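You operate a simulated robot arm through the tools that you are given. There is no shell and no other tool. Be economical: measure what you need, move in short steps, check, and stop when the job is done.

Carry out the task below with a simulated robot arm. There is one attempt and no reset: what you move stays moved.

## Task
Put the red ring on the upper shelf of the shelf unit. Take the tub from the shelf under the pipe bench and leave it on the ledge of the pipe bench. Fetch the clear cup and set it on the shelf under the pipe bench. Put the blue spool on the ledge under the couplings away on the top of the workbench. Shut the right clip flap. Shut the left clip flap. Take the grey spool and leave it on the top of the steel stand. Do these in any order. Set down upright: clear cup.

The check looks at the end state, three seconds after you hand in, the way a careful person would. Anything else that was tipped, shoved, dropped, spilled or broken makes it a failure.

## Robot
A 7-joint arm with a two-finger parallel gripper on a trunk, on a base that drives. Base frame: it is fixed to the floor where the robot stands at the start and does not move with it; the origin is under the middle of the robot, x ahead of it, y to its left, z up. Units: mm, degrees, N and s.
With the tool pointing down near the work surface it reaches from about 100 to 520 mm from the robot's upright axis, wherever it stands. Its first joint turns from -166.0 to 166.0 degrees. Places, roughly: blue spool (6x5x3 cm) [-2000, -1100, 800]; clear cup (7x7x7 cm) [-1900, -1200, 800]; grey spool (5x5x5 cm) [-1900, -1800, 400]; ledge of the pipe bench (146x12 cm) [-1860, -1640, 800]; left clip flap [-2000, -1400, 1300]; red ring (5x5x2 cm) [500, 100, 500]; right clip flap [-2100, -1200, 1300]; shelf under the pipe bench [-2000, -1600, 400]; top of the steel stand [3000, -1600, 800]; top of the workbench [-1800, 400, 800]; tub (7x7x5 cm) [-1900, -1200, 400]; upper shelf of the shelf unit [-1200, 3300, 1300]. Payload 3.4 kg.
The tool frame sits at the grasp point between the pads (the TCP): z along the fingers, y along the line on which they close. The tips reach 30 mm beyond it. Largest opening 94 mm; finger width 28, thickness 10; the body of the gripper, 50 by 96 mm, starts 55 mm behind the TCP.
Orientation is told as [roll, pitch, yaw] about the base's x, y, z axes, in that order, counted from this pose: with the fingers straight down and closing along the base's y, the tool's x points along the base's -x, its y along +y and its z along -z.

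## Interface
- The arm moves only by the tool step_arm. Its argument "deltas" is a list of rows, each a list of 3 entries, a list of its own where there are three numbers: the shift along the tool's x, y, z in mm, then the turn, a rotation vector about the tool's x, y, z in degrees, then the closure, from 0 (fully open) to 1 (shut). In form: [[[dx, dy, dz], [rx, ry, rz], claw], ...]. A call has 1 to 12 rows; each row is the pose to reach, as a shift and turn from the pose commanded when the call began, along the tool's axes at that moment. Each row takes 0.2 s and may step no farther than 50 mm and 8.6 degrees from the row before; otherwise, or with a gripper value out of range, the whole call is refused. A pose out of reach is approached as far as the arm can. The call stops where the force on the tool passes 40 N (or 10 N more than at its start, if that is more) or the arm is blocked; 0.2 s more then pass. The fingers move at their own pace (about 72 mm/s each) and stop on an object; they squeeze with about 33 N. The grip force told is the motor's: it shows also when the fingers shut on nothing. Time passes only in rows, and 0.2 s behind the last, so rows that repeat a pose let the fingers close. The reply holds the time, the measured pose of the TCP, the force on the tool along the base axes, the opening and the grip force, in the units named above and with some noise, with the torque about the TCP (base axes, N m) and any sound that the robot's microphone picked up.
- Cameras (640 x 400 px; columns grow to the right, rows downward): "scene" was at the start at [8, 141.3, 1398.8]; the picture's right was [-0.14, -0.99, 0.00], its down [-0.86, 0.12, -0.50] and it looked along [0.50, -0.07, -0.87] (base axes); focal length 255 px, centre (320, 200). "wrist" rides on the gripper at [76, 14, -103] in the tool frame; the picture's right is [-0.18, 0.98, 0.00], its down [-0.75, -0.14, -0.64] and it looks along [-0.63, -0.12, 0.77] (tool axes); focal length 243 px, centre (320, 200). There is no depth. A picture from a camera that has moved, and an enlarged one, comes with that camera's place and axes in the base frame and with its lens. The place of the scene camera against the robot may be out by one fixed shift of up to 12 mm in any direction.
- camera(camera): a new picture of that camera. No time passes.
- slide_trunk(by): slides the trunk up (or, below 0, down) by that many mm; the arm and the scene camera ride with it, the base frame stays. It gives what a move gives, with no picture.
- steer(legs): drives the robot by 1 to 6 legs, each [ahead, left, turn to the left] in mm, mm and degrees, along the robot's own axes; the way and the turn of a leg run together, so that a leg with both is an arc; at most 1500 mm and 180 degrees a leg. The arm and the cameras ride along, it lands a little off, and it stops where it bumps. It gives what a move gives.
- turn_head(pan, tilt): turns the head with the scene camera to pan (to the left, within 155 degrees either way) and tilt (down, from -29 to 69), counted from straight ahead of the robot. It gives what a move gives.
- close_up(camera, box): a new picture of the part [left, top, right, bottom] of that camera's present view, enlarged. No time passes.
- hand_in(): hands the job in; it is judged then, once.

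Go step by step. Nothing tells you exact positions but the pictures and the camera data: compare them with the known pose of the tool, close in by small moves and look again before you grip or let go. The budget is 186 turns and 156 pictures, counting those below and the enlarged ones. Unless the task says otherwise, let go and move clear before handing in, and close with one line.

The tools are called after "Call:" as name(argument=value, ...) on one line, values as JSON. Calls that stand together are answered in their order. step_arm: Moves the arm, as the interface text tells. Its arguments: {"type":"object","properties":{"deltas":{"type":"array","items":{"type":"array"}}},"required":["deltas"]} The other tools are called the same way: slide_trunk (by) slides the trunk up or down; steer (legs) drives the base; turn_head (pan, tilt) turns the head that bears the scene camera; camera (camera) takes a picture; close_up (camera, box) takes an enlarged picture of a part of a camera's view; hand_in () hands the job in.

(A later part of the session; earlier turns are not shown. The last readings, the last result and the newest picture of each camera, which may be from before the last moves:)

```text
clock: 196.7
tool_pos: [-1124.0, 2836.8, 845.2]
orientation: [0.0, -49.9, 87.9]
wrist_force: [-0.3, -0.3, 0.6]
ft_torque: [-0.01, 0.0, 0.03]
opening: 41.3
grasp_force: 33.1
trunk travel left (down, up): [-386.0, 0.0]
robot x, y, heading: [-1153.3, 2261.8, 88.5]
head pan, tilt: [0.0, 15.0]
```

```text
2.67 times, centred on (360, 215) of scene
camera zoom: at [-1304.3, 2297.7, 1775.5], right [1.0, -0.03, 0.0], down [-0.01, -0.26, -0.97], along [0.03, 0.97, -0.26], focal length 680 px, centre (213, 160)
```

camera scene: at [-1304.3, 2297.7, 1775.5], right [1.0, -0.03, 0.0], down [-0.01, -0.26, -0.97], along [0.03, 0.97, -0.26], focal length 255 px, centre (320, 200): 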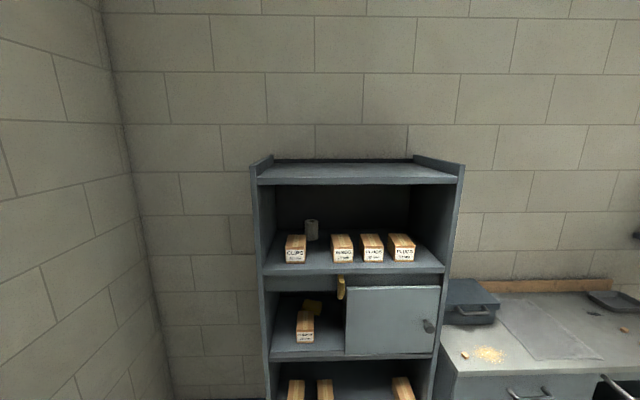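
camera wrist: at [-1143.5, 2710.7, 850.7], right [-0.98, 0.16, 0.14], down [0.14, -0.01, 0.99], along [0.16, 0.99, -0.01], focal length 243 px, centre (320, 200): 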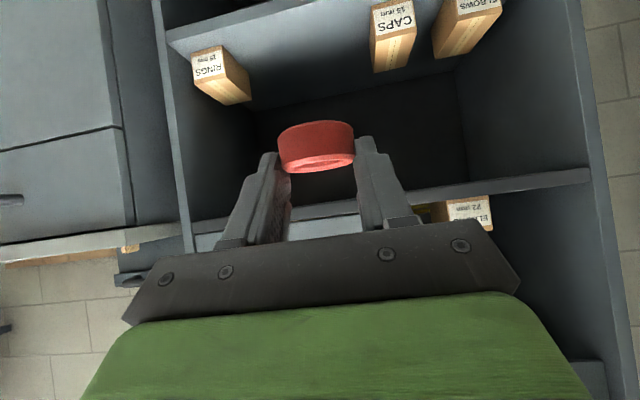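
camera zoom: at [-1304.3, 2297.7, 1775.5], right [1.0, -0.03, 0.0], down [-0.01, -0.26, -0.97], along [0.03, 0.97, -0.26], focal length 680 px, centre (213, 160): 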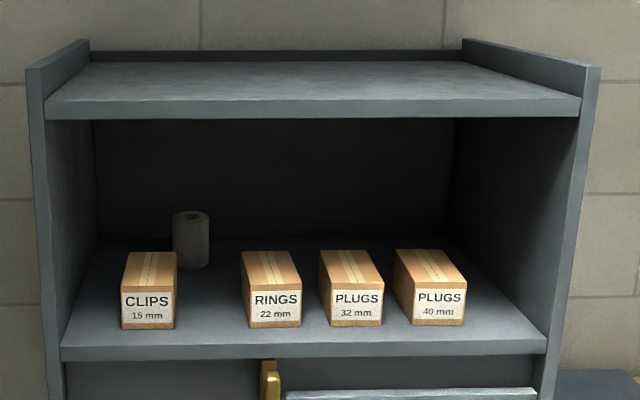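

The upper shelf front is near y≈3110, z≈1285, with free room in front of/between the CLIPS and RINGS boxes. I raise the arm, then drive closer.

Call:
step_arm(deltas=[[[-36, 0, -30], [0, 0, 0], 1], [[-72, 0, -60], [0, 0, 0], 1], [[-108, 0, -90], [0, 0, 0], 1], [[-144, 0, -121], [0, 0, 0], 1], [[-180, 0, -151], [0, 0, 0], 1], [[-216, 0, -181], [0, 0, 0], 1], [[-252, 0, -211], [0, 0, 0], 1], [[-288, 0, -242], [0, 0, 0], 1], [[-324, 0, -272], [0, 0, 0], 1], [[-360, 0, -302], [0, 0, 0], 1], [[-396, 0, -332], [0, 0, 0], 1]])

Call:
camera(camera="wrist")

```text
clock: 199.1
tool_pos: [-1125.0, 2836.9, 1363.0]
orientation: [-0.1, -50.0, 88.0]
wrist_force: [-0.4, 1.2, -0.1]
ft_torque: [-0.03, -0.02, -0.01]
opening: 41.3
grasp_force: 32.3
trunk travel left (down, up): [-386.0, 0.0]
robot x, y, heading: [-1154.1, 2259.3, 88.4]
head pan, tilt: [0.0, 15.0]
```

```text
87 pictures are left
camera wrist: at [-1143.7, 2710.8, 1369.2], right [-0.98, 0.16, 0.14], down [0.14, -0.01, 0.99], along [0.16, 0.99, -0.01], focal length 243 px, centre (320, 200)
```

wrist: 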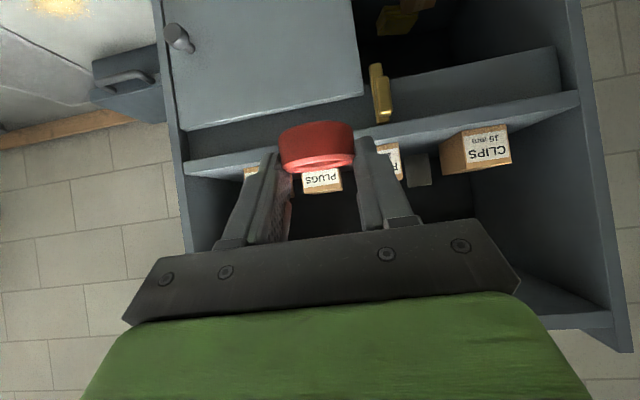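

Call:
steer(legs=[[0, 0, 1.6], [260, 136, 0]])

Call:
camera(camera="wrist")

Call:
close_up(camera="scene", box=[200, 160, 440, 330])

```text
clock: 201.5
tool_pos: [-1273.3, 3098.4, 1363.8]
orientation: [-0.2, -50.0, 89.5]
wrist_force: [-0.1, 0.8, -0.5]
ft_torque: [-0.02, 0.03, -0.01]
opening: 41.4
grasp_force: 32.5
trunk travel left (down, up): [-386.0, 0.0]
robot x, y, heading: [-1292.4, 2518.6, 89.9]
head pan, tilt: [0.0, 15.0]
```

```text
86 pictures are left
camera wrist: at [-1289.9, 2971.8, 1368.4], right [-0.98, 0.13, 0.14], down [0.14, -0.01, 0.99], along [0.13, 0.99, -0.01], focal length 243 px, centre (320, 200)
```

wrist: 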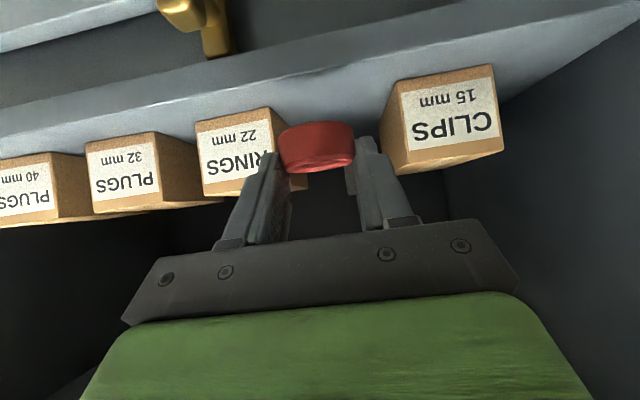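

```text
2.35 times, centred on (320, 245) of scene
camera zoom: at [-1439.6, 2553.5, 1775.5], right [1.0, 0.0, 0.0], down [0.0, -0.26, -0.97], along [0.0, 0.97, -0.26], focal length 600 px, centre (320, 94)
```

zoom: 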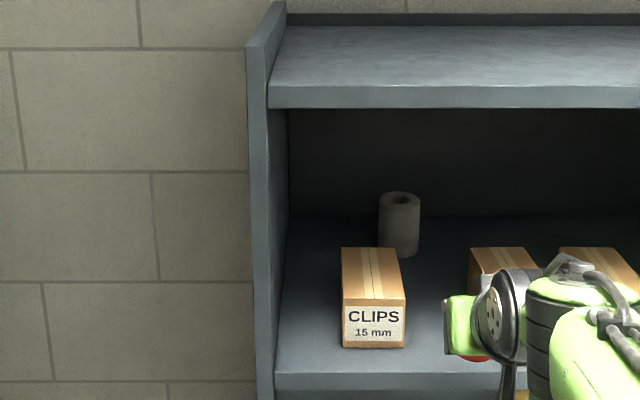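

Call:
step_arm(deltas=[[[-12, 7, 28], [0, 0, 0], 1], [[-21, 14, 56.6], [0, 0, 0], 1]])

Call:
camera(camera="wrist")

```text
clock: 202.1
tool_pos: [-1287.5, 3156.5, 1340.9]
orientation: [-0.1, -49.9, 89.3]
wrist_force: [-0.3, 0.1, 0.7]
ft_torque: [-0.01, -0.02, -0.03]
opening: 41.4
grasp_force: 33.0
trunk travel left (down, up): [-386.0, 0.0]
robot x, y, heading: [-1287.2, 2521.0, 89.9]
head pan, tilt: [0.0, 15.0]
```

```text
84 pictures are left
camera wrist: at [-1303.5, 3030.1, 1347.2], right [-0.98, 0.13, 0.14], down [0.14, -0.01, 0.99], along [0.13, 0.99, -0.01], focal length 243 px, centre (320, 200)
```

wrist: 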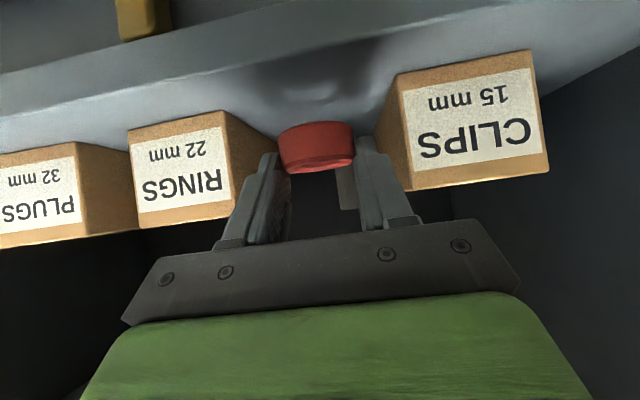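

Call:
step_arm(deltas=[[[6, -3, 5], [0, 0, 0], 1], [[10, -3, 8], [0, 0, 0], 1], [[12, -3, 10], [0, 0, 0], 1], [[13.5, -3, 11.3], [0, 0, 0], 1], [[15, -3, 12.6], [0, 0, 0], 1], [[16.5, -3, 13.9], [0, 0, 0], 1], [[18, -3, 15], [0, 0, 0], 1]])

Call:
camera(camera="wrist")

```text
clock: 203.7
tool_pos: [-1285.1, 3155.0, 1318.7]
orientation: [-0.1, -50.0, 89.4]
wrist_force: [-0.5, 0.8, 0.1]
ft_torque: [-0.01, 0.0, -0.01]
opening: 41.5
grasp_force: 32.8
trunk travel left (down, up): [-386.0, 0.0]
robot x, y, heading: [-1287.6, 2523.3, 89.9]
head pan, tilt: [0.0, 15.0]
```

```text
83 pictures are left
camera wrist: at [-1300.6, 3028.3, 1324.7], right [-0.98, 0.13, 0.14], down [0.14, -0.01, 0.99], along [0.13, 0.99, -0.01], focal length 243 px, centre (320, 200)
```

wrist: 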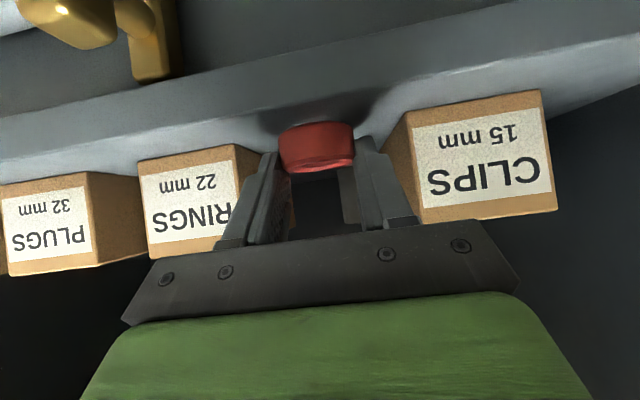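

Almost down; I continue in small steps to contact.

Call:
step_arm(deltas=[[[1.5, 0, 1.3], [0, 0, 0], 1], [[3, 0, 2.6], [0, 0, 0], 1], [[4.5, 0, 3.9], [0, 0, 0], 1], [[6, 0, 5.1], [0, 0, 0], 1], [[7.5, 0, 6.4], [0, 0, 0], 1]])

Call:
camera(camera="wrist")

```text
clock: 204.9
tool_pos: [-1284.4, 3155.2, 1314.5]
orientation: [-0.1, -50.6, 89.4]
wrist_force: [-0.9, 4.6, 16.7]
ft_torque: [0.09, 0.01, 0.01]
opening: 41.5
grasp_force: 32.8
trunk travel left (down, up): [-386.0, 0.0]
robot x, y, heading: [-1290.1, 2517.9, 89.8]
head pan, tilt: [0.0, 15.0]
```

```text
82 pictures are left
camera wrist: at [-1300.1, 3028.1, 1317.4], right [-0.98, 0.13, 0.14], down [0.14, -0.02, 0.99], along [0.13, 0.99, 0.0], focal length 243 px, centre (320, 200)
```

wrist: 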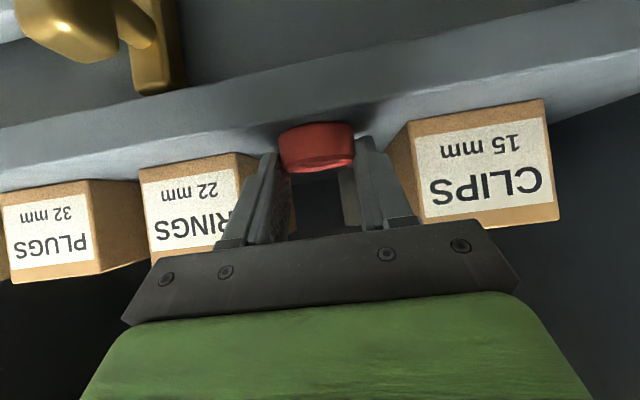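

Call:
step_arm(deltas=[[[0, 0, 0], [0, 0, 0], 0.45], [[0, 0, 0], [0, 0, 0], 0.36], [[0, 0, 0], [0, 0, 0], 0.36], [[0, 0, -15], [0, 0, 0], 0.36], [[0, 0, -50], [0, 0, 0], 0.36], [[0, 0, -95], [0, 0, 0], 0.2], [[0, 0, -140], [0, 0, 0], 0]])

Call:
camera(camera="wrist")

```text
clock: 206.5
tool_pos: [-1285.4, 3045.1, 1401.1]
orientation: [-0.2, -50.0, 89.4]
wrist_force: [0.4, -0.7, -0.2]
ft_torque: [0.01, 0.02, 0.01]
opening: 93.9
grasp_force: 0.1
trunk travel left (down, up): [-386.0, 0.0]
robot x, y, heading: [-1287.8, 2522.3, 90.0]
head pan, tilt: [0.0, 15.0]
```

```text
81 pictures are left
camera wrist: at [-1301.1, 2918.8, 1406.4], right [-0.98, 0.13, 0.14], down [0.14, -0.01, 0.99], along [0.13, 0.99, -0.01], focal length 243 px, centre (320, 200)
```

wrist: 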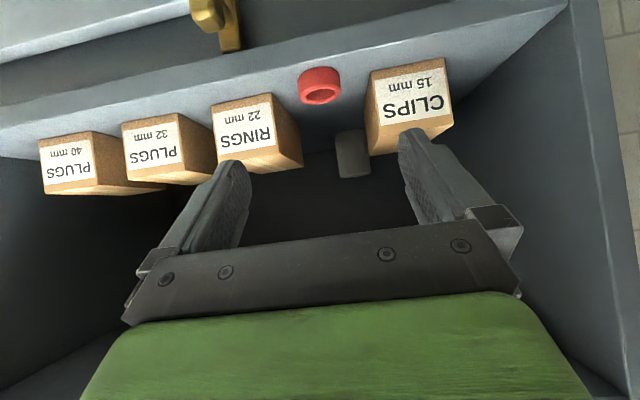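

The ring is on the upper shelf. Now back to the pipe bench for the clips, tub, cup and blue spool.

Call:
steer(legs=[[-350, -300, 0], [0, 0, 90], [0, 1500, 0], [0, 1500, 0], [0, 480, 0]])

Call:
turn_head(pan=0, tilt=20)

Call:
camera(camera="scene")

```text
clock: 229.6
tool_pos: [-1485.7, -1317.4, 1399.2]
orientation: [-0.1, -50.0, -179.3]
wrist_force: [1.0, 0.6, -0.7]
ft_torque: [-0.02, 0.0, 0.0]
opening: 93.6
grasp_force: 0.0
trunk travel left (down, up): [-386.0, 0.0]
robot x, y, heading: [-957.8, -1309.5, -178.5]
head pan, tilt: [0.0, 15.0]
```

```text
clock: 230.2
tool_pos: [-1486.1, -1318.1, 1400.1]
orientation: [-0.1, -50.0, -179.4]
wrist_force: [0.1, 0.2, 0.0]
ft_torque: [0.01, -0.02, 0.01]
opening: 94.0
grasp_force: 0.0
trunk travel left (down, up): [-386.0, 0.0]
robot x, y, heading: [-957.3, -1312.0, -179.0]
head pan, tilt: [0.0, 20.0]
```

```text
80 pictures are left
camera scene: at [-986.7, -1464.2, 1767.4], right [-0.02, 1.0, 0.0], down [0.34, 0.01, -0.94], along [-0.94, -0.02, -0.34], focal length 255 px, centre (320, 200)
```

scene: 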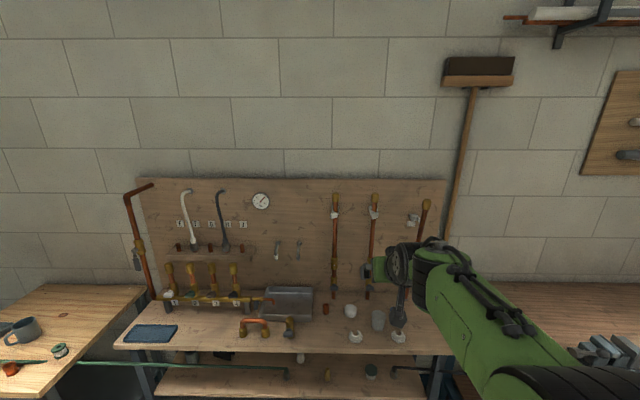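

Call:
close_up(camera="scene", box=[315, 180, 435, 255])

Call:
camera(camera="wrist")

```text
5.33 times, centred on (375, 218) of scene
camera zoom: at [-986.7, -1464.2, 1767.4], right [-0.02, 1.0, 0.0], down [0.34, 0.01, -0.94], along [-0.94, -0.02, -0.34], focal length 1361 px, centre (27, 107)
```

zoom: 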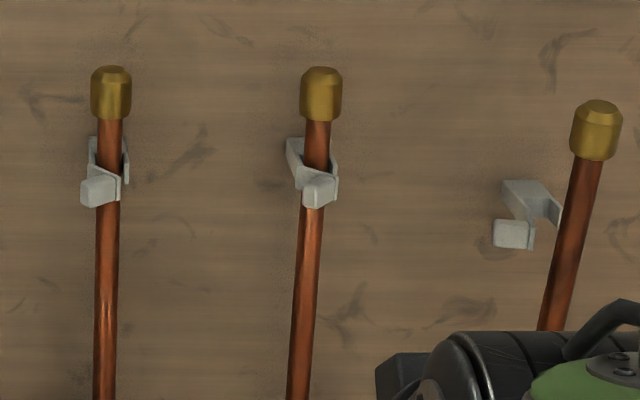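

```text
78 pictures are left
camera wrist: at [-1359.1, -1330.1, 1405.6], right [-0.11, -0.98, 0.14], down [0.01, 0.14, 0.99], along [-0.99, 0.11, -0.01], focal length 243 px, centre (320, 200)
```

wrist: 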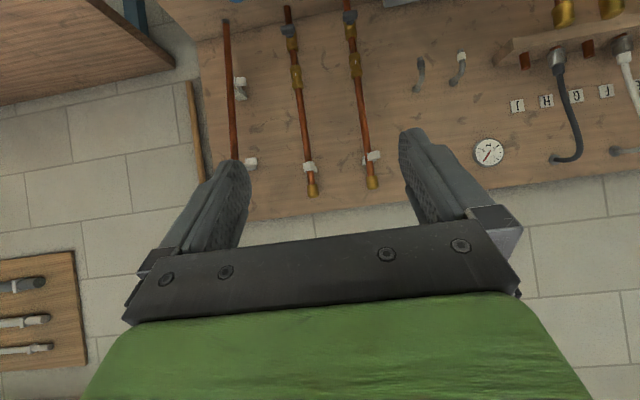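

Call:
steer(legs=[[350, 0, -1]])

Call:
close_up(camera="wrist", box=[200, 50, 440, 220])

Call:
close_up(camera="scene", box=[310, 200, 470, 300])

```text
clock: 232.5
tool_pos: [-1834.9, -1312.5, 1399.6]
orientation: [-0.1, -49.9, 179.7]
wrist_force: [-0.2, -0.6, 0.1]
ft_torque: [0.03, -0.01, -0.01]
opening: 94.1
grasp_force: 0.1
trunk travel left (down, up): [-386.0, 0.0]
robot x, y, heading: [-1304.8, -1315.1, -179.9]
head pan, tilt: [0.0, 20.0]
```

```text
2.35 times, centred on (320, 135) of wrist
camera zoom: at [-1707.8, -1326.9, 1405.7], right [-0.13, -0.98, 0.14], down [0.01, 0.14, 0.99], along [-0.99, 0.12, -0.01], focal length 571 px, centre (320, 353)
```

zoom: 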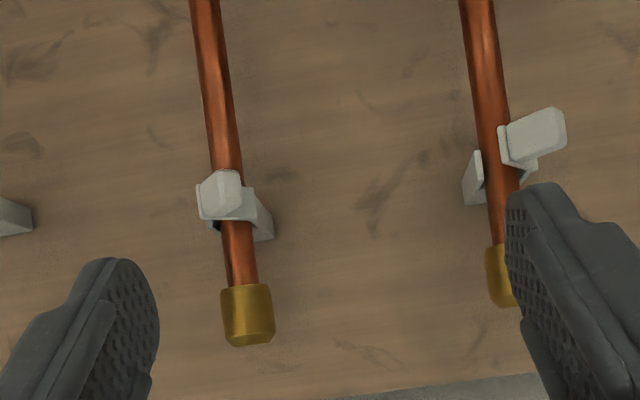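

```text
4.00 times, centred on (390, 250) of scene
camera zoom: at [-1337.9, -1467.3, 1767.4], right [0.0, 1.0, 0.0], down [0.34, 0.0, -0.94], along [-0.94, 0.0, -0.34], focal length 1021 px, centre (40, 0)
```

zoom: 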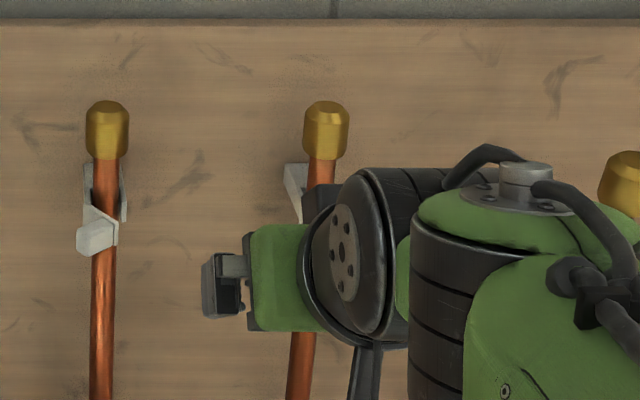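

Call:
close_up(camera="wrist", box=[375, 85, 435, 140])

Call:
close_up(camera="wrist", box=[260, 105, 320, 160])

Call:
close_up(camera="scene", box=[320, 230, 360, 270])

```text
7.27 times, centred on (405, 112) of wrist
camera zoom: at [-1707.8, -1326.9, 1405.7], right [-0.13, -0.98, 0.14], down [0.01, 0.14, 0.99], along [-0.99, 0.12, -0.01], focal length 1764 px, centre (-298, 836)
```

zoom: 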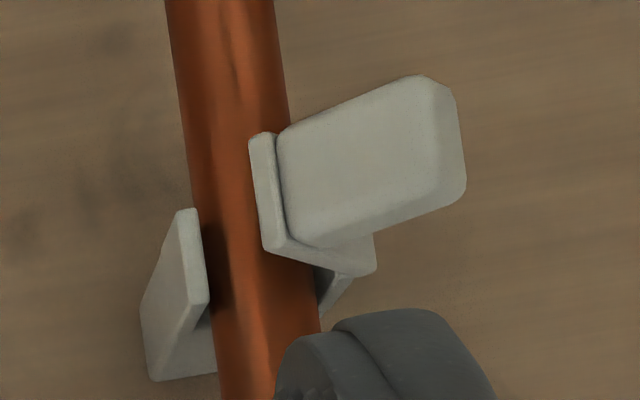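

```text
7.27 times, centred on (290, 132) of wrist
camera zoom: at [-1707.8, -1326.9, 1405.7], right [-0.13, -0.98, 0.14], down [0.01, 0.14, 0.99], along [-0.99, 0.12, -0.01], focal length 1764 px, centre (538, 691)
```

zoom: 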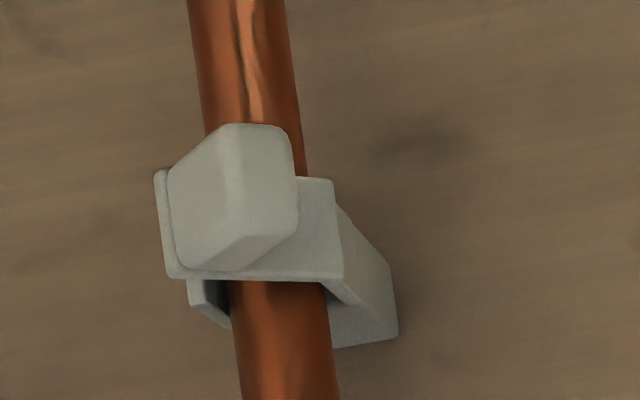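

```text
10.00 times, centred on (340, 250) of scene
camera zoom: at [-1337.9, -1467.3, 1767.4], right [0.0, 1.0, 0.0], down [0.34, 0.0, -0.94], along [-0.94, 0.0, -0.34], focal length 2551 px, centre (120, -300)
```

zoom: 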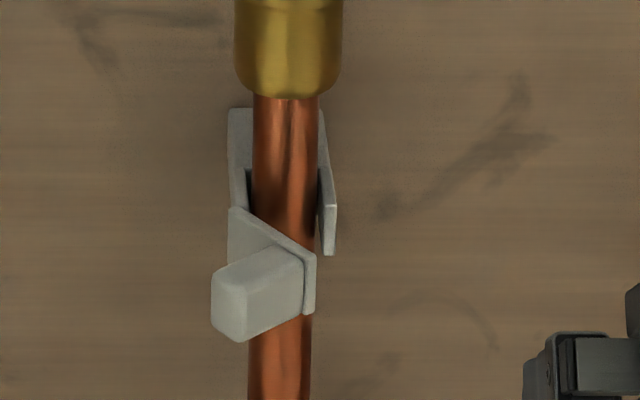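

Both clips hinge on their -y arm with the free flap end at +y; pressing the free end toward the wall (-x) will shut them. I close the fingers, level the tool and line up with the left clip.

Call:
step_arm(deltas=[[[7, 17, 22], [0, -7, 0], 0.5], [[13, 34, 45], [0, -14, 0], 1], [[20, 52, 68], [0, -21, 0], 1], [[27, 69, 90], [0, -28, 0], 1], [[33, 86, 113], [0, -34, 0], 1]])

Call:
camera(camera="wrist")

Call:
close_up(camera="scene", box=[300, 200, 440, 300])

```text
clock: 233.7
tool_pos: [-1902.2, -1399.3, 1301.4]
orientation: [-1.2, -84.0, -179.1]
wrist_force: [0.5, -0.3, 0.2]
ft_torque: [-0.02, 0.01, 0.02]
opening: 0.2
grasp_force: 33.4
trunk travel left (down, up): [-386.0, 0.0]
robot x, y, heading: [-1304.3, -1310.3, -179.6]
head pan, tilt: [0.0, 20.0]
```

```text
72 pictures are left
camera wrist: at [-1792.4, -1413.2, 1234.7], right [-0.03, -0.98, 0.18], down [0.56, 0.14, 0.82], along [-0.83, 0.12, 0.55], focal length 243 px, centre (320, 200)
```

wrist: 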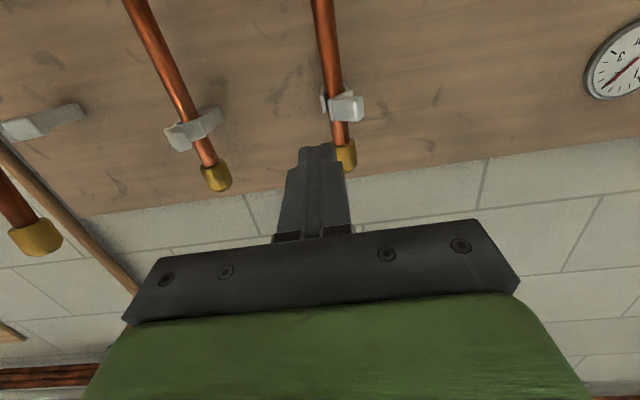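

```text
4.00 times, centred on (370, 250) of scene
camera zoom: at [-1339.8, -1468.9, 1767.1], right [0.0, 1.0, 0.0], down [0.34, 0.0, -0.94], along [-0.94, 0.0, -0.34], focal length 1021 px, centre (120, 0)
```

zoom: 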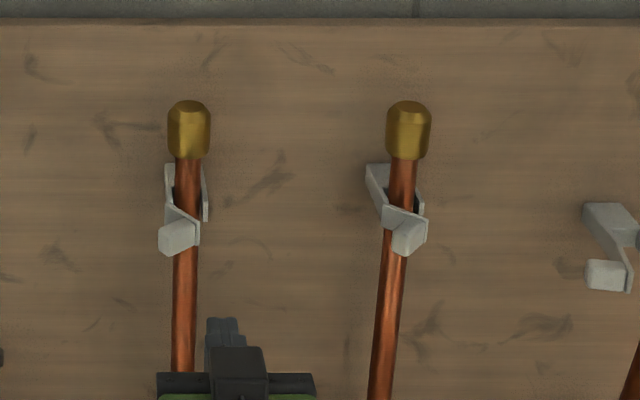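

Call:
step_arm(deltas=[[[-1, 0, 40], [0, 0, 0], 1], [[-5, 0, 80], [0, 0, 0], 1], [[-7, 0, 95], [0, 0, 0], 1], [[-7.5, 0, 101], [0, 0, 0], 1], [[-8, 0, 107], [0, 0, 0], 1], [[-8.5, 0, 113], [0, 0, 0], 1]])

Call:
camera(camera="wrist")

Call:
close_up(camera="scene", box=[320, 230, 380, 270])

```text
clock: 235.1
tool_pos: [-2015.2, -1397.1, 1298.5]
orientation: [-0.7, -84.1, -179.7]
wrist_force: [-0.2, -0.7, -0.7]
ft_torque: [-0.03, 0.01, 0.01]
opening: 0.2
grasp_force: 33.2
trunk travel left (down, up): [-386.0, 0.0]
robot x, y, heading: [-1308.7, -1311.7, -180.0]
head pan, tilt: [0.0, 20.0]
```

```text
70 pictures are left
camera wrist: at [-1904.4, -1411.3, 1231.9], right [-0.03, -0.98, 0.18], down [0.56, 0.14, 0.82], along [-0.83, 0.12, 0.55], focal length 243 px, centre (320, 200)
```

wrist: 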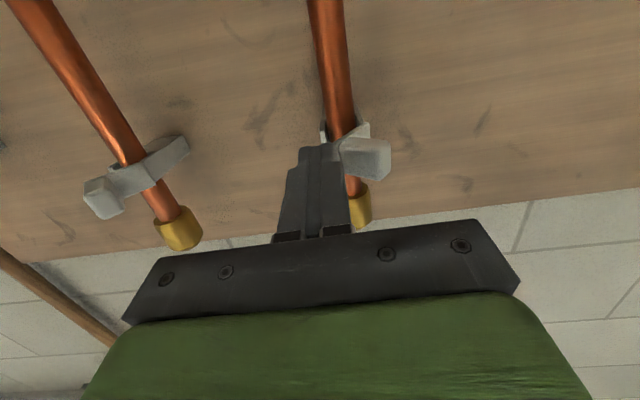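

```text
10.00 times, centred on (350, 250) of scene
camera zoom: at [-1338.0, -1467.4, 1767.4], right [0.0, 1.0, 0.0], down [0.34, 0.0, -0.94], along [-0.94, 0.0, -0.34], focal length 2551 px, centre (20, -300)
```

zoom: 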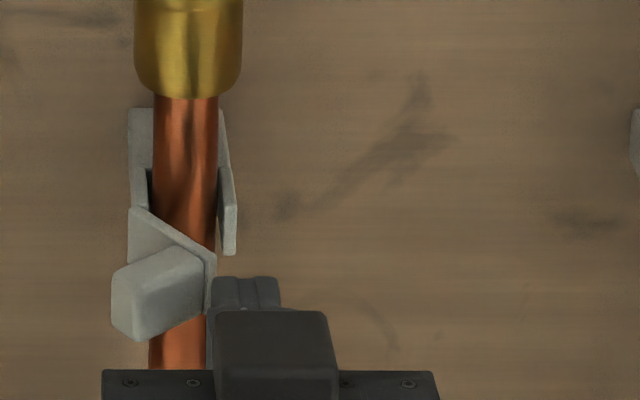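

Call:
step_arm(deltas=[[[1, 0, -10], [0, 0, 0], 1], [[1, 10, -10], [0, 0, 0], 1], [[0, 10, 0], [0, 0, 0], 1], [[-0.5, 10, 5], [0, 0, 0], 1], [[-1, 10, 10], [0, 0, 0], 1], [[-1.5, 10, 15], [0, 0, 0], 1], [[-2, 10, 20], [0, 0, 0], 1]])

Call:
close_up(camera="scene", box=[320, 230, 380, 270])

```text
clock: 236.5
tool_pos: [-2027.5, -1388.1, 1298.4]
orientation: [-8.6, -83.8, -173.8]
wrist_force: [9.2, 17.2, 4.4]
ft_torque: [-0.2, 0.22, -0.47]
opening: 0.0
grasp_force: 33.0
trunk travel left (down, up): [-386.0, 0.0]
robot x, y, heading: [-1308.6, -1311.5, 180.1]
head pan, tilt: [0.0, 20.0]
stopped in row 6: the force on the tool passed its limit at 41 N (the readings are from after the stop); the commanded pose is now the measured one
```

```text
10.00 times, centred on (350, 250) of scene
camera zoom: at [-1336.5, -1465.3, 1767.7], right [0.0, 1.0, 0.0], down [0.34, 0.0, -0.94], along [-0.94, 0.0, -0.34], focal length 2551 px, centre (20, -300)
```

zoom: 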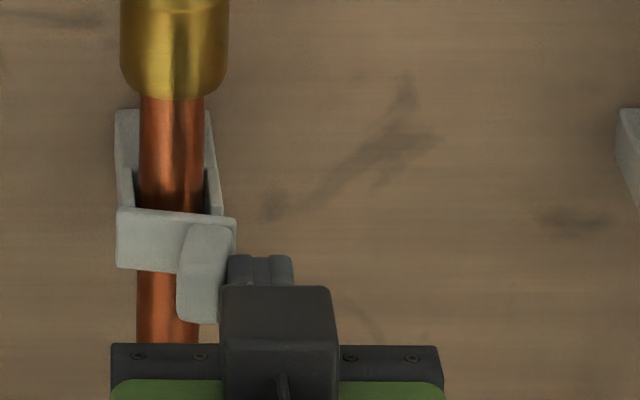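

The flap swung nearly shut with its tab pointing out. I back off, centre on the tab and press straight in.

Call:
step_arm(deltas=[[[0, 0, -25], [0, 0, 0], 1], [[0, 10, -30], [-2.6, 0, 0], 1], [[0, 19, -30], [-2.6, 0, 0], 1]])

Call:
close_up(camera="scene", box=[320, 230, 380, 270])

```text
clock: 237.3
tool_pos: [-1996.7, -1419.1, 1298.2]
orientation: [-2.6, -83.7, -176.1]
wrist_force: [0.7, 0.0, 0.9]
ft_torque: [0.02, -0.03, 0.02]
opening: 0.0
grasp_force: 33.0
trunk travel left (down, up): [-386.0, 0.0]
robot x, y, heading: [-1300.4, -1312.0, -179.9]
head pan, tilt: [0.0, 20.0]
```

```text
10.00 times, centred on (350, 250) of scene
camera zoom: at [-1337.9, -1468.2, 1767.2], right [0.0, 1.0, 0.0], down [0.34, 0.0, -0.94], along [-0.94, 0.0, -0.34], focal length 2551 px, centre (20, -300)
```

zoom: 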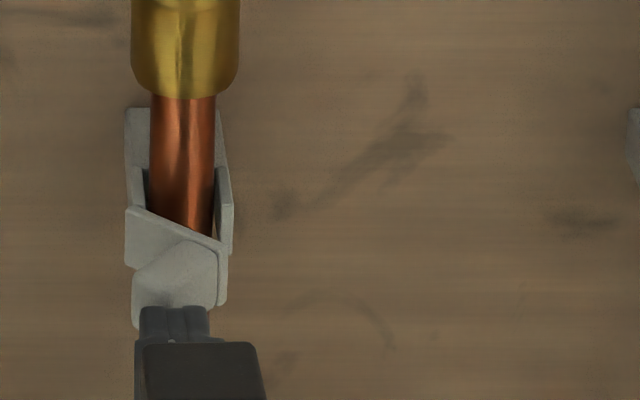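

Call:
step_arm(deltas=[[[0, -11, 0], [0, 0, 0], 1], [[-1, -11, 10], [0, 0, 0], 1], [[-1.5, -11, 16], [0, 0, 0], 1], [[-2, -11, 21], [0, 0, 0], 1], [[-2.5, -11, 26], [0, 0, 0], 1], [[-3, -11, 31], [0, 0, 0], 1], [[-3.5, -11, 36], [0, 0, 0], 1]])

Call:
close_up(camera="scene", box=[320, 230, 380, 270])

```text
clock: 238.4
tool_pos: [-2021.3, -1386.5, 1299.9]
orientation: [-10.1, -83.5, -170.8]
wrist_force: [11.9, 18.1, 6.0]
ft_torque: [-0.21, 0.33, -0.4]
opening: 0.2
grasp_force: 33.2
trunk travel left (down, up): [-386.0, 0.0]
robot x, y, heading: [-1308.1, -1308.6, 179.7]
head pan, tilt: [0.0, 20.0]
stopped in row 5: the force on the tool passed its limit at 41 N (the readings are from after the stop); the commanded pose is now the measured one
```

```text
10.00 times, centred on (350, 250) of scene
camera zoom: at [-1335.5, -1463.9, 1767.8], right [0.0, 1.0, 0.0], down [0.34, 0.0, -0.94], along [-0.94, 0.0, -0.34], focal length 2551 px, centre (20, -300)
```

zoom: 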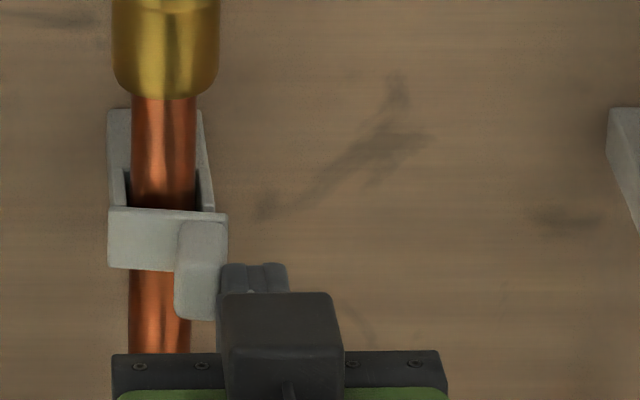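

Call:
step_arm(deltas=[[[0, -15, 0], [0, 0, 0], 1], [[0, -20, -10], [0, 0, 0], 1], [[0, -20, -40], [0, 0, 0], 1]])

Call:
close_up(camera="scene", box=[320, 230, 380, 270])

```text
clock: 239.2
tool_pos: [-1978.9, -1378.0, 1302.1]
orientation: [-6.8, -83.3, -173.1]
wrist_force: [0.4, 0.9, 0.1]
ft_torque: [0.02, -0.01, -0.01]
opening: 0.0
grasp_force: 33.0
trunk travel left (down, up): [-386.0, 0.0]
robot x, y, heading: [-1304.6, -1314.1, 180.0]
head pan, tilt: [0.0, 20.0]
```

```text
10.00 times, centred on (350, 250) of scene
camera zoom: at [-1335.4, -1466.8, 1767.4], right [0.0, 1.0, 0.0], down [0.34, 0.0, -0.94], along [-0.94, 0.0, -0.34], focal length 2551 px, centre (20, -300)
```

zoom: 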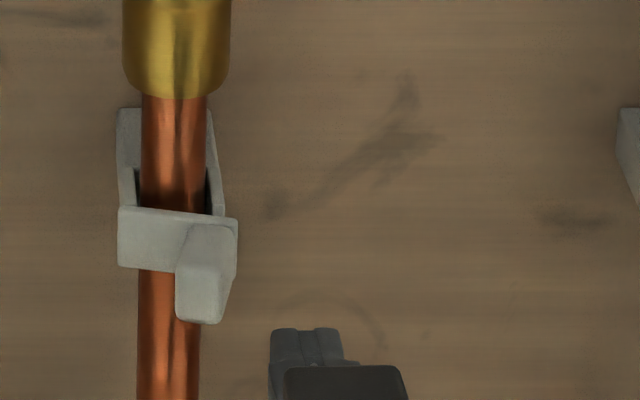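

The flap stays nearly shut now. I centre on the tab (y≈-1408) and press it straight in.

Call:
step_arm(deltas=[[[0, 15, 0], [-1, 0, 0], 1], [[0, 30, 0], [-2, 0, 0], 1], [[-1, 30, 10], [-2, 0, 0], 1], [[-2, 30, 20], [-2, 0, 0], 1], [[-2.5, 30, 26], [-2, 0, 0], 1], [[-3, 30, 31], [-2, 0, 0], 1], [[-3.5, 30, 36], [-2, 0, 0], 1], [[-4, 30, 41], [-2, 0, 0], 1], [[-4.5, 30, 46], [-2, 0, 0], 1]])

Call:
close_up(camera="scene", box=[320, 230, 380, 270])

```text
clock: 241.2
tool_pos: [-2014.9, -1405.4, 1303.1]
orientation: [-5.7, -83.0, -172.3]
wrist_force: [32.6, 3.3, 2.3]
ft_torque: [-0.08, 0.43, -0.14]
opening: 0.0
grasp_force: 33.1
trunk travel left (down, up): [-386.0, 0.0]
robot x, y, heading: [-1301.7, -1316.4, 179.8]
head pan, tilt: [0.0, 20.0]
stopped in row 9: the force on the tool passed its limit at 44 N (the readings are from after the stop); the commanded pose is now the measured one
```

```text
10.00 times, centred on (350, 250) of scene
camera zoom: at [-1325.1, -1465.1, 1767.7], right [0.0, 1.0, 0.0], down [0.34, 0.0, -0.94], along [-0.94, 0.0, -0.34], focal length 2551 px, centre (20, -300)
```

zoom: 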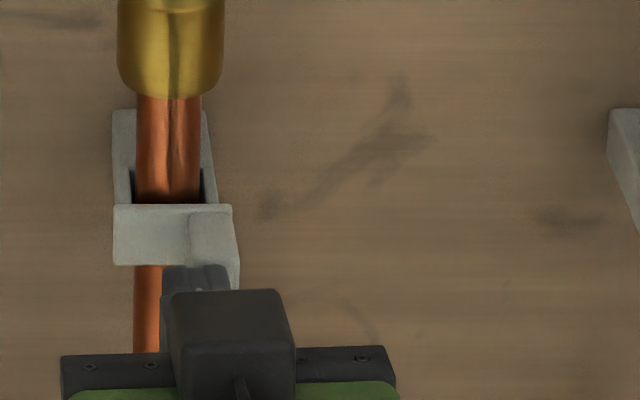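

Call:
step_arm(deltas=[[[0, 0, -20], [0, 0, 0], 1], [[2, 0, -60], [0, 0, 0], 1], [[4, 0, -100], [0, 0, 0], 1]])

Call:
close_up(camera="scene", box=[320, 220, 420, 280])

```text
clock: 242.0
tool_pos: [-1924.4, -1403.3, 1305.3]
orientation: [-5.3, -82.6, -172.7]
wrist_force: [-0.2, 0.6, -1.1]
ft_torque: [0.01, -0.01, -0.03]
opening: 0.0
grasp_force: 33.0
trunk travel left (down, up): [-386.0, 0.0]
robot x, y, heading: [-1306.1, -1313.5, 180.0]
head pan, tilt: [0.0, 20.0]
```

```text
6.40 times, centred on (370, 250) of scene
camera zoom: at [-1336.7, -1466.4, 1767.4], right [0.0, 1.0, 0.0], down [0.34, 0.0, -0.94], along [-0.94, 0.0, -0.34], focal length 1633 px, centre (0, -120)
```

zoom: 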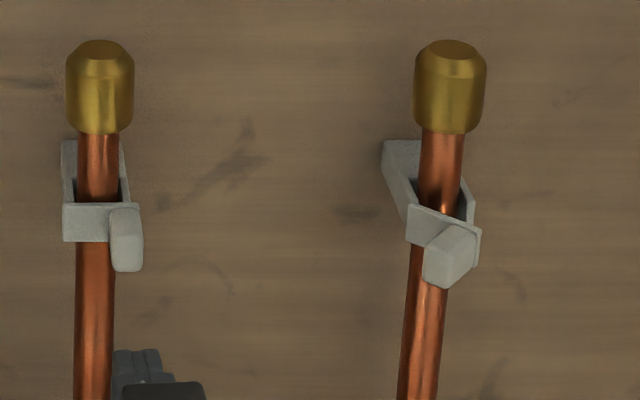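

Left clip is shut. Now the right clip: I move across and press its tab, drifting +y with its swing.

Call:
step_arm(deltas=[[[0, -40, 0], [0, 0, 0], 1], [[0, -80, 0], [0, 0, 0], 1], [[0, -120, 0], [0, 0, 0], 1], [[0, -157, 0], [0, 0, 0], 1], [[-5, -157, 40], [0, 0, 0], 1], [[-7, -158, 55], [0, 0, 0], 1], [[-8, -160, 62], [0, 0, 0], 1], [[-9, -162, 68], [0, 0, 0], 1], [[-10, -164, 74], [0, 0, 0], 1], [[-10.5, -166, 80], [0, 0, 0], 1], [[-11, -168, 86], [0, 0, 0], 1], [[-12, -169, 92], [0, 0, 0], 1]])

Call:
close_up(camera="scene", box=[340, 220, 440, 280])

```text
clock: 244.6
tool_pos: [-2029.1, -1249.4, 1306.1]
orientation: [-4.9, -82.6, -172.4]
wrist_force: [-0.6, -0.8, -0.4]
ft_torque: [0.03, -0.01, -0.06]
opening: 0.2
grasp_force: 33.3
trunk travel left (down, up): [-386.0, 0.0]
robot x, y, heading: [-1305.4, -1311.8, -179.9]
head pan, tilt: [0.0, 20.0]
```

```text
6.40 times, centred on (390, 250) of scene
camera zoom: at [-1342.0, -1472.8, 1766.8], right [0.0, 1.0, 0.0], down [0.34, 0.0, -0.94], along [-0.94, 0.0, -0.34], focal length 1633 px, centre (-128, -120)
```

zoom: 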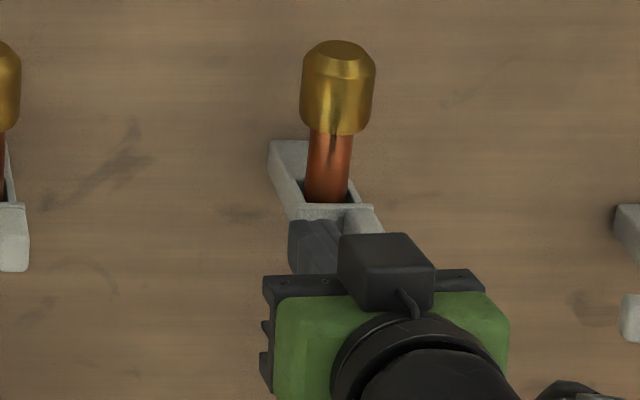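

Call:
step_arm(deltas=[[[-0.5, 0, 4], [0, 0, 0], 1], [[-1, 0, 8], [0, 0, 0], 1], [[-1.5, 0, 12], [0, 0, 0], 1], [[-2, 0, 16], [0, 0, 0], 1]])

Call:
close_up(camera="scene", box=[340, 220, 440, 280])

```text
clock: 245.6
tool_pos: [-2040.8, -1239.2, 1306.1]
orientation: [-5.1, -82.6, -172.8]
wrist_force: [-0.7, -0.1, 0.8]
ft_torque: [-0.01, 0.02, -0.04]
opening: 0.3
grasp_force: 32.6
trunk travel left (down, up): [-386.0, 0.0]
robot x, y, heading: [-1305.8, -1314.4, 180.0]
head pan, tilt: [0.0, 20.0]
```

```text
6.40 times, centred on (390, 250) of scene
camera zoom: at [-1337.5, -1466.7, 1767.3], right [0.0, 1.0, 0.0], down [0.34, 0.0, -0.94], along [-0.94, 0.0, -0.34], focal length 1633 px, centre (-128, -120)
```

zoom: 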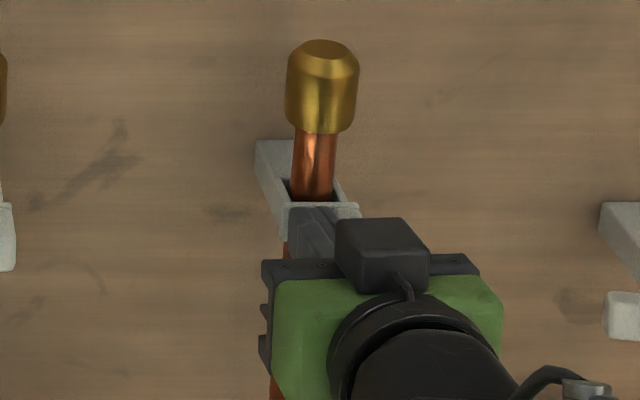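

Call:
step_arm(deltas=[[[1, 0, -10], [0, 0, 0], 1], [[5, 0, -50], [0, 0, 0], 1], [[9, 0, -90], [0, 0, 0], 1], [[12, 40, -120], [0, 0, 0], 1], [[12, 80, -120], [0, 0, 0], 1]])

Call:
close_up(camera="scene", box=[320, 220, 420, 280])

Call:
close_up(camera="wrist", box=[160, 60, 400, 200])

```text
clock: 246.8
tool_pos: [-1916.9, -1316.2, 1309.0]
orientation: [-5.5, -82.7, -172.2]
wrist_force: [1.3, -0.8, 0.6]
ft_torque: [-0.01, -0.01, 0.01]
opening: 0.0
grasp_force: 32.9
trunk travel left (down, up): [-386.0, 0.0]
robot x, y, heading: [-1309.4, -1312.9, 179.8]
head pan, tilt: [0.0, 20.0]
```

```text
6.40 times, centred on (370, 250) of scene
camera zoom: at [-1337.6, -1467.9, 1767.2], right [0.0, 1.0, 0.0], down [0.34, 0.0, -0.94], along [-0.94, 0.0, -0.34], focal length 1633 px, centre (0, -120)
```

zoom: 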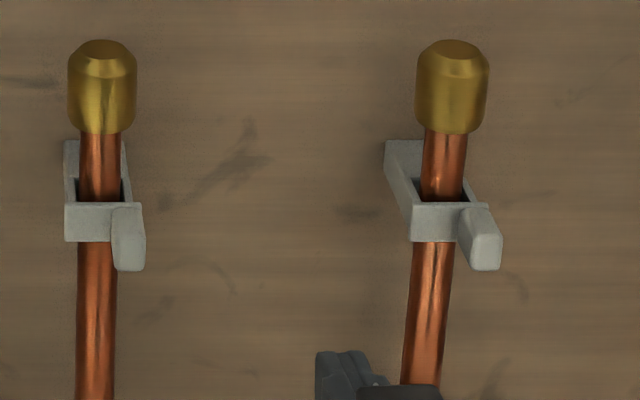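

```text
2.67 times, centred on (280, 130) of wrist
camera zoom: at [-1805.1, -1323.9, 1244.6], right [0.01, -0.99, 0.17], down [0.54, 0.15, 0.83], along [-0.84, 0.08, 0.53], focal length 647 px, centre (427, 387)
```

zoom: 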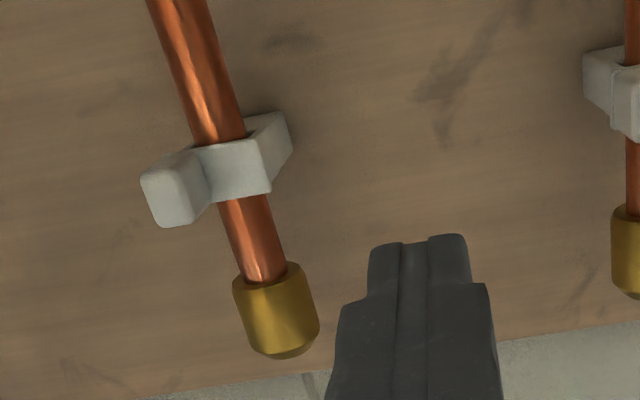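

Both clip flaps are shut. Next the tub: back off, lower the trunk and arm to the lower shelf's height in front of it.

Call:
steer(legs=[[-280, -105, 0]])

Call:
slide_trunk(by=-386)

Call:
step_arm(deltas=[[[42, 0, -8], [0, 3, 0], 0], [[84, 0, -16], [0, 6, 0], 0], [[126, 0, -24], [0, 9, 0], 0], [[168, 0, -32], [0, 12, 0], 0], [[210, 0, -40], [0, 15, 0], 0], [[252, 0, -48], [0, 18, 0], 0], [[294, 0, -56], [0, 21, 0], 0], [[336, 0, -64], [0, 24, 0], 0], [[378, 0, -72], [0, 27, 0], 0], [[420, 0, -80], [0, 27.7, 0], 0]])

Call:
camera(camera="wrist")

```text
clock: 248.8
tool_pos: [-1633.2, -1207.2, 1309.5]
orientation: [-5.0, -82.7, -172.9]
wrist_force: [-0.2, 0.1, -1.5]
ft_torque: [0.02, 0.03, 0.0]
opening: 0.0
grasp_force: 33.6
trunk travel left (down, up): [-386.0, 0.0]
robot x, y, heading: [-1026.7, -1205.5, 180.2]
head pan, tilt: [0.0, 20.0]
```

```text
clock: 252.5
tool_pos: [-1634.6, -1207.3, 925.5]
orientation: [-5.1, -82.7, -173.0]
wrist_force: [-0.9, 0.0, 1.0]
ft_torque: [0.02, -0.03, 0.0]
opening: 0.0
grasp_force: 33.3
trunk travel left (down, up): [0.0, 386.0]
robot x, y, heading: [-1026.6, -1202.7, 180.0]
head pan, tilt: [0.0, 20.0]
```

```text
clock: 254.7
tool_pos: [-1503.2, -1197.6, 517.6]
orientation: [-1.1, -55.0, -177.0]
wrist_force: [0.0, -0.4, 0.5]
ft_torque: [0.01, 0.0, -0.01]
opening: 93.9
grasp_force: 0.1
trunk travel left (down, up): [0.0, 386.0]
robot x, y, heading: [-1023.8, -1204.1, 179.9]
head pan, tilt: [0.0, 20.0]
```

```text
58 pictures are left
camera wrist: at [-1375.6, -1207.7, 512.8], right [-0.07, -0.99, 0.14], down [0.09, 0.13, 0.99], along [-0.99, 0.08, 0.08], focal length 243 px, centre (320, 200)
```

wrist: 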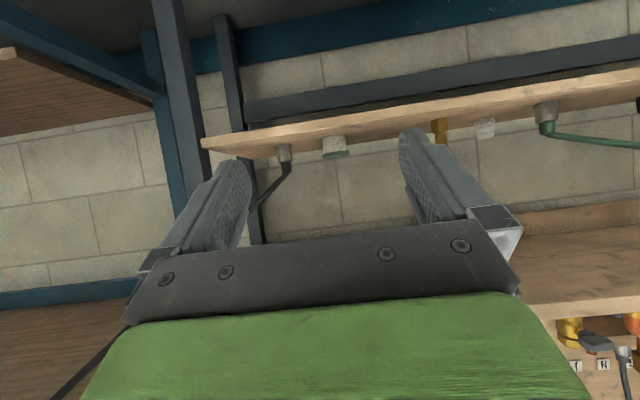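

Call:
steer(legs=[[300, 0, 0]])

Call:
step_arm(deltas=[[[22, 4, 16], [0.7, 0, 0.9], 0], [[45, 8, 32], [1.3, 0, 1.7], 0]])

Call:
camera(camera="wrist")

```text
clock: 256.8
tool_pos: [-1803.3, -1196.9, 519.3]
orientation: [-1.1, -55.0, -177.1]
wrist_force: [0.3, -0.2, -0.5]
ft_torque: [-0.01, -0.01, 0.04]
opening: 94.0
grasp_force: 0.1
trunk travel left (down, up): [0.0, 386.0]
robot x, y, heading: [-1322.1, -1208.8, 179.5]
head pan, tilt: [0.0, 20.0]
```

```text
clock: 257.4
tool_pos: [-1804.1, -1204.9, 462.2]
orientation: [0.0, -55.0, 179.8]
wrist_force: [0.2, -0.6, -0.5]
ft_torque: [0.0, 0.02, -0.02]
opening: 94.1
grasp_force: 0.0
trunk travel left (down, up): [0.0, 386.0]
robot x, y, heading: [-1323.9, -1210.0, 179.7]
head pan, tilt: [0.0, 20.0]
```

```text
57 pictures are left
camera wrist: at [-1676.6, -1218.2, 457.6], right [-0.11, -0.98, 0.15], down [0.09, 0.14, 0.99], along [-0.99, 0.12, 0.08], focal length 243 px, centre (320, 200)
```

wrist: 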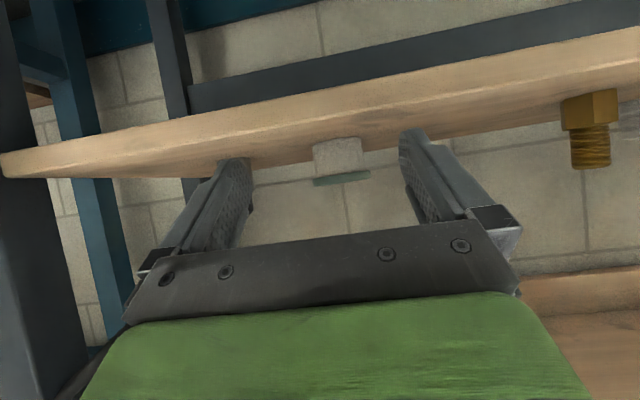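

Call:
step_arm(deltas=[[[-20, 4, 31], [0, 0, 0], 0], [[-40, 8, 61], [0, 0, 0], 0], [[-58, 8, 90], [0, 0, 0], 0]])

Call:
camera(camera="wrist")

```text
clock: 258.2
tool_pos: [-1910.2, -1211.6, 459.7]
orientation: [0.0, -54.8, 180.0]
wrist_force: [-0.3, -0.1, 0.1]
ft_torque: [0.03, -0.03, 0.0]
opening: 93.7
grasp_force: 0.0
trunk travel left (down, up): [0.0, 386.0]
robot x, y, heading: [-1324.9, -1206.5, 180.0]
head pan, tilt: [0.0, 20.0]
```

```text
56 pictures are left
camera wrist: at [-1783.2, -1225.6, 454.5], right [-0.11, -0.98, 0.15], down [0.09, 0.14, 0.99], along [-0.99, 0.12, 0.08], focal length 243 px, centre (320, 200)
```

wrist: 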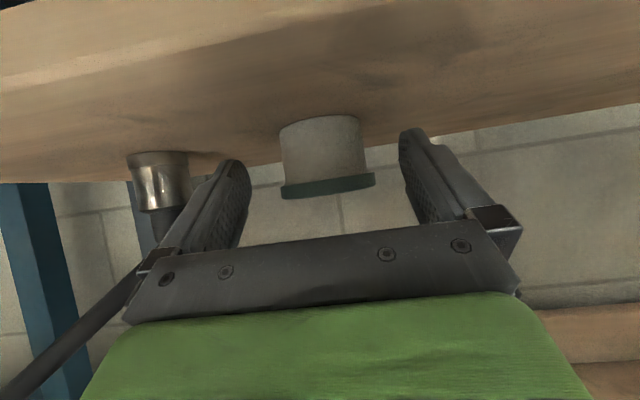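

Call:
step_arm(deltas=[[[-7, 0, 10], [0, 0, 0], 0], [[-14, 0, 21], [0, 0, 0], 0], [[-14, 0, 21], [0, 0, 0], 0.5], [[-14, 0, 21], [0, 0, 0], 1], [[-14, 0, 21], [0, 0, 0], 1]])

Call:
camera(camera="wrist")

```text
clock: 259.4
tool_pos: [-1937.4, -1211.2, 460.5]
orientation: [-0.1, -55.2, 180.0]
wrist_force: [-2.6, -0.1, 5.3]
ft_torque: [0.08, 0.2, 0.05]
opening: 64.6
grasp_force: 33.0
trunk travel left (down, up): [0.0, 386.0]
robot x, y, heading: [-1320.4, -1205.0, 179.7]
head pan, tilt: [0.0, 20.0]
```

```text
55 pictures are left
camera wrist: at [-1808.9, -1226.0, 454.4], right [-0.11, -0.98, 0.15], down [0.1, 0.14, 0.99], along [-0.99, 0.12, 0.08], focal length 243 px, centre (320, 200)
```

wrist: 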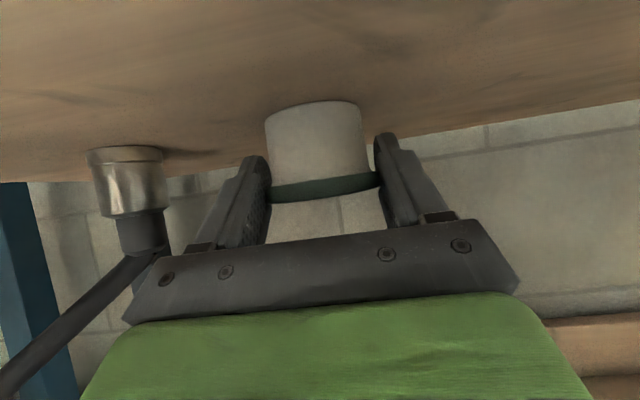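

Call:
step_arm(deltas=[[[-8, 0, -6], [0, 0, 0], 1], [[-16, 0, -11], [0, 0, 0], 1], [[7, 0, -44], [0, 0, 0], 1], [[30, 0, -77], [0, 0, 0], 1], [[53, 0, -110], [0, 0, 0], 1]])

Call:
camera(camera="wrist")

```text
clock: 260.6
tool_pos: [-1814.6, -1213.5, 478.6]
orientation: [0.1, -55.0, 179.9]
wrist_force: [0.6, 0.3, -1.0]
ft_torque: [0.02, -0.04, 0.01]
opening: 64.9
grasp_force: 32.9
trunk travel left (down, up): [0.0, 386.0]
robot x, y, heading: [-1323.2, -1206.2, 179.7]
head pan, tilt: [0.0, 20.0]
```

```text
54 pictures are left
camera wrist: at [-1686.9, -1227.2, 473.8], right [-0.11, -0.98, 0.15], down [0.09, 0.14, 0.99], along [-0.99, 0.12, 0.08], focal length 243 px, centre (320, 200)
```

wrist: 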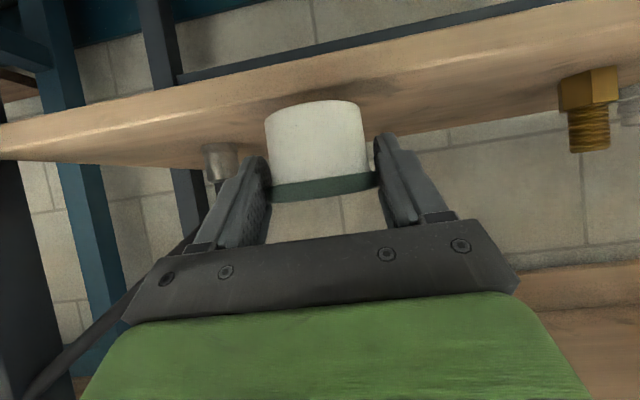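

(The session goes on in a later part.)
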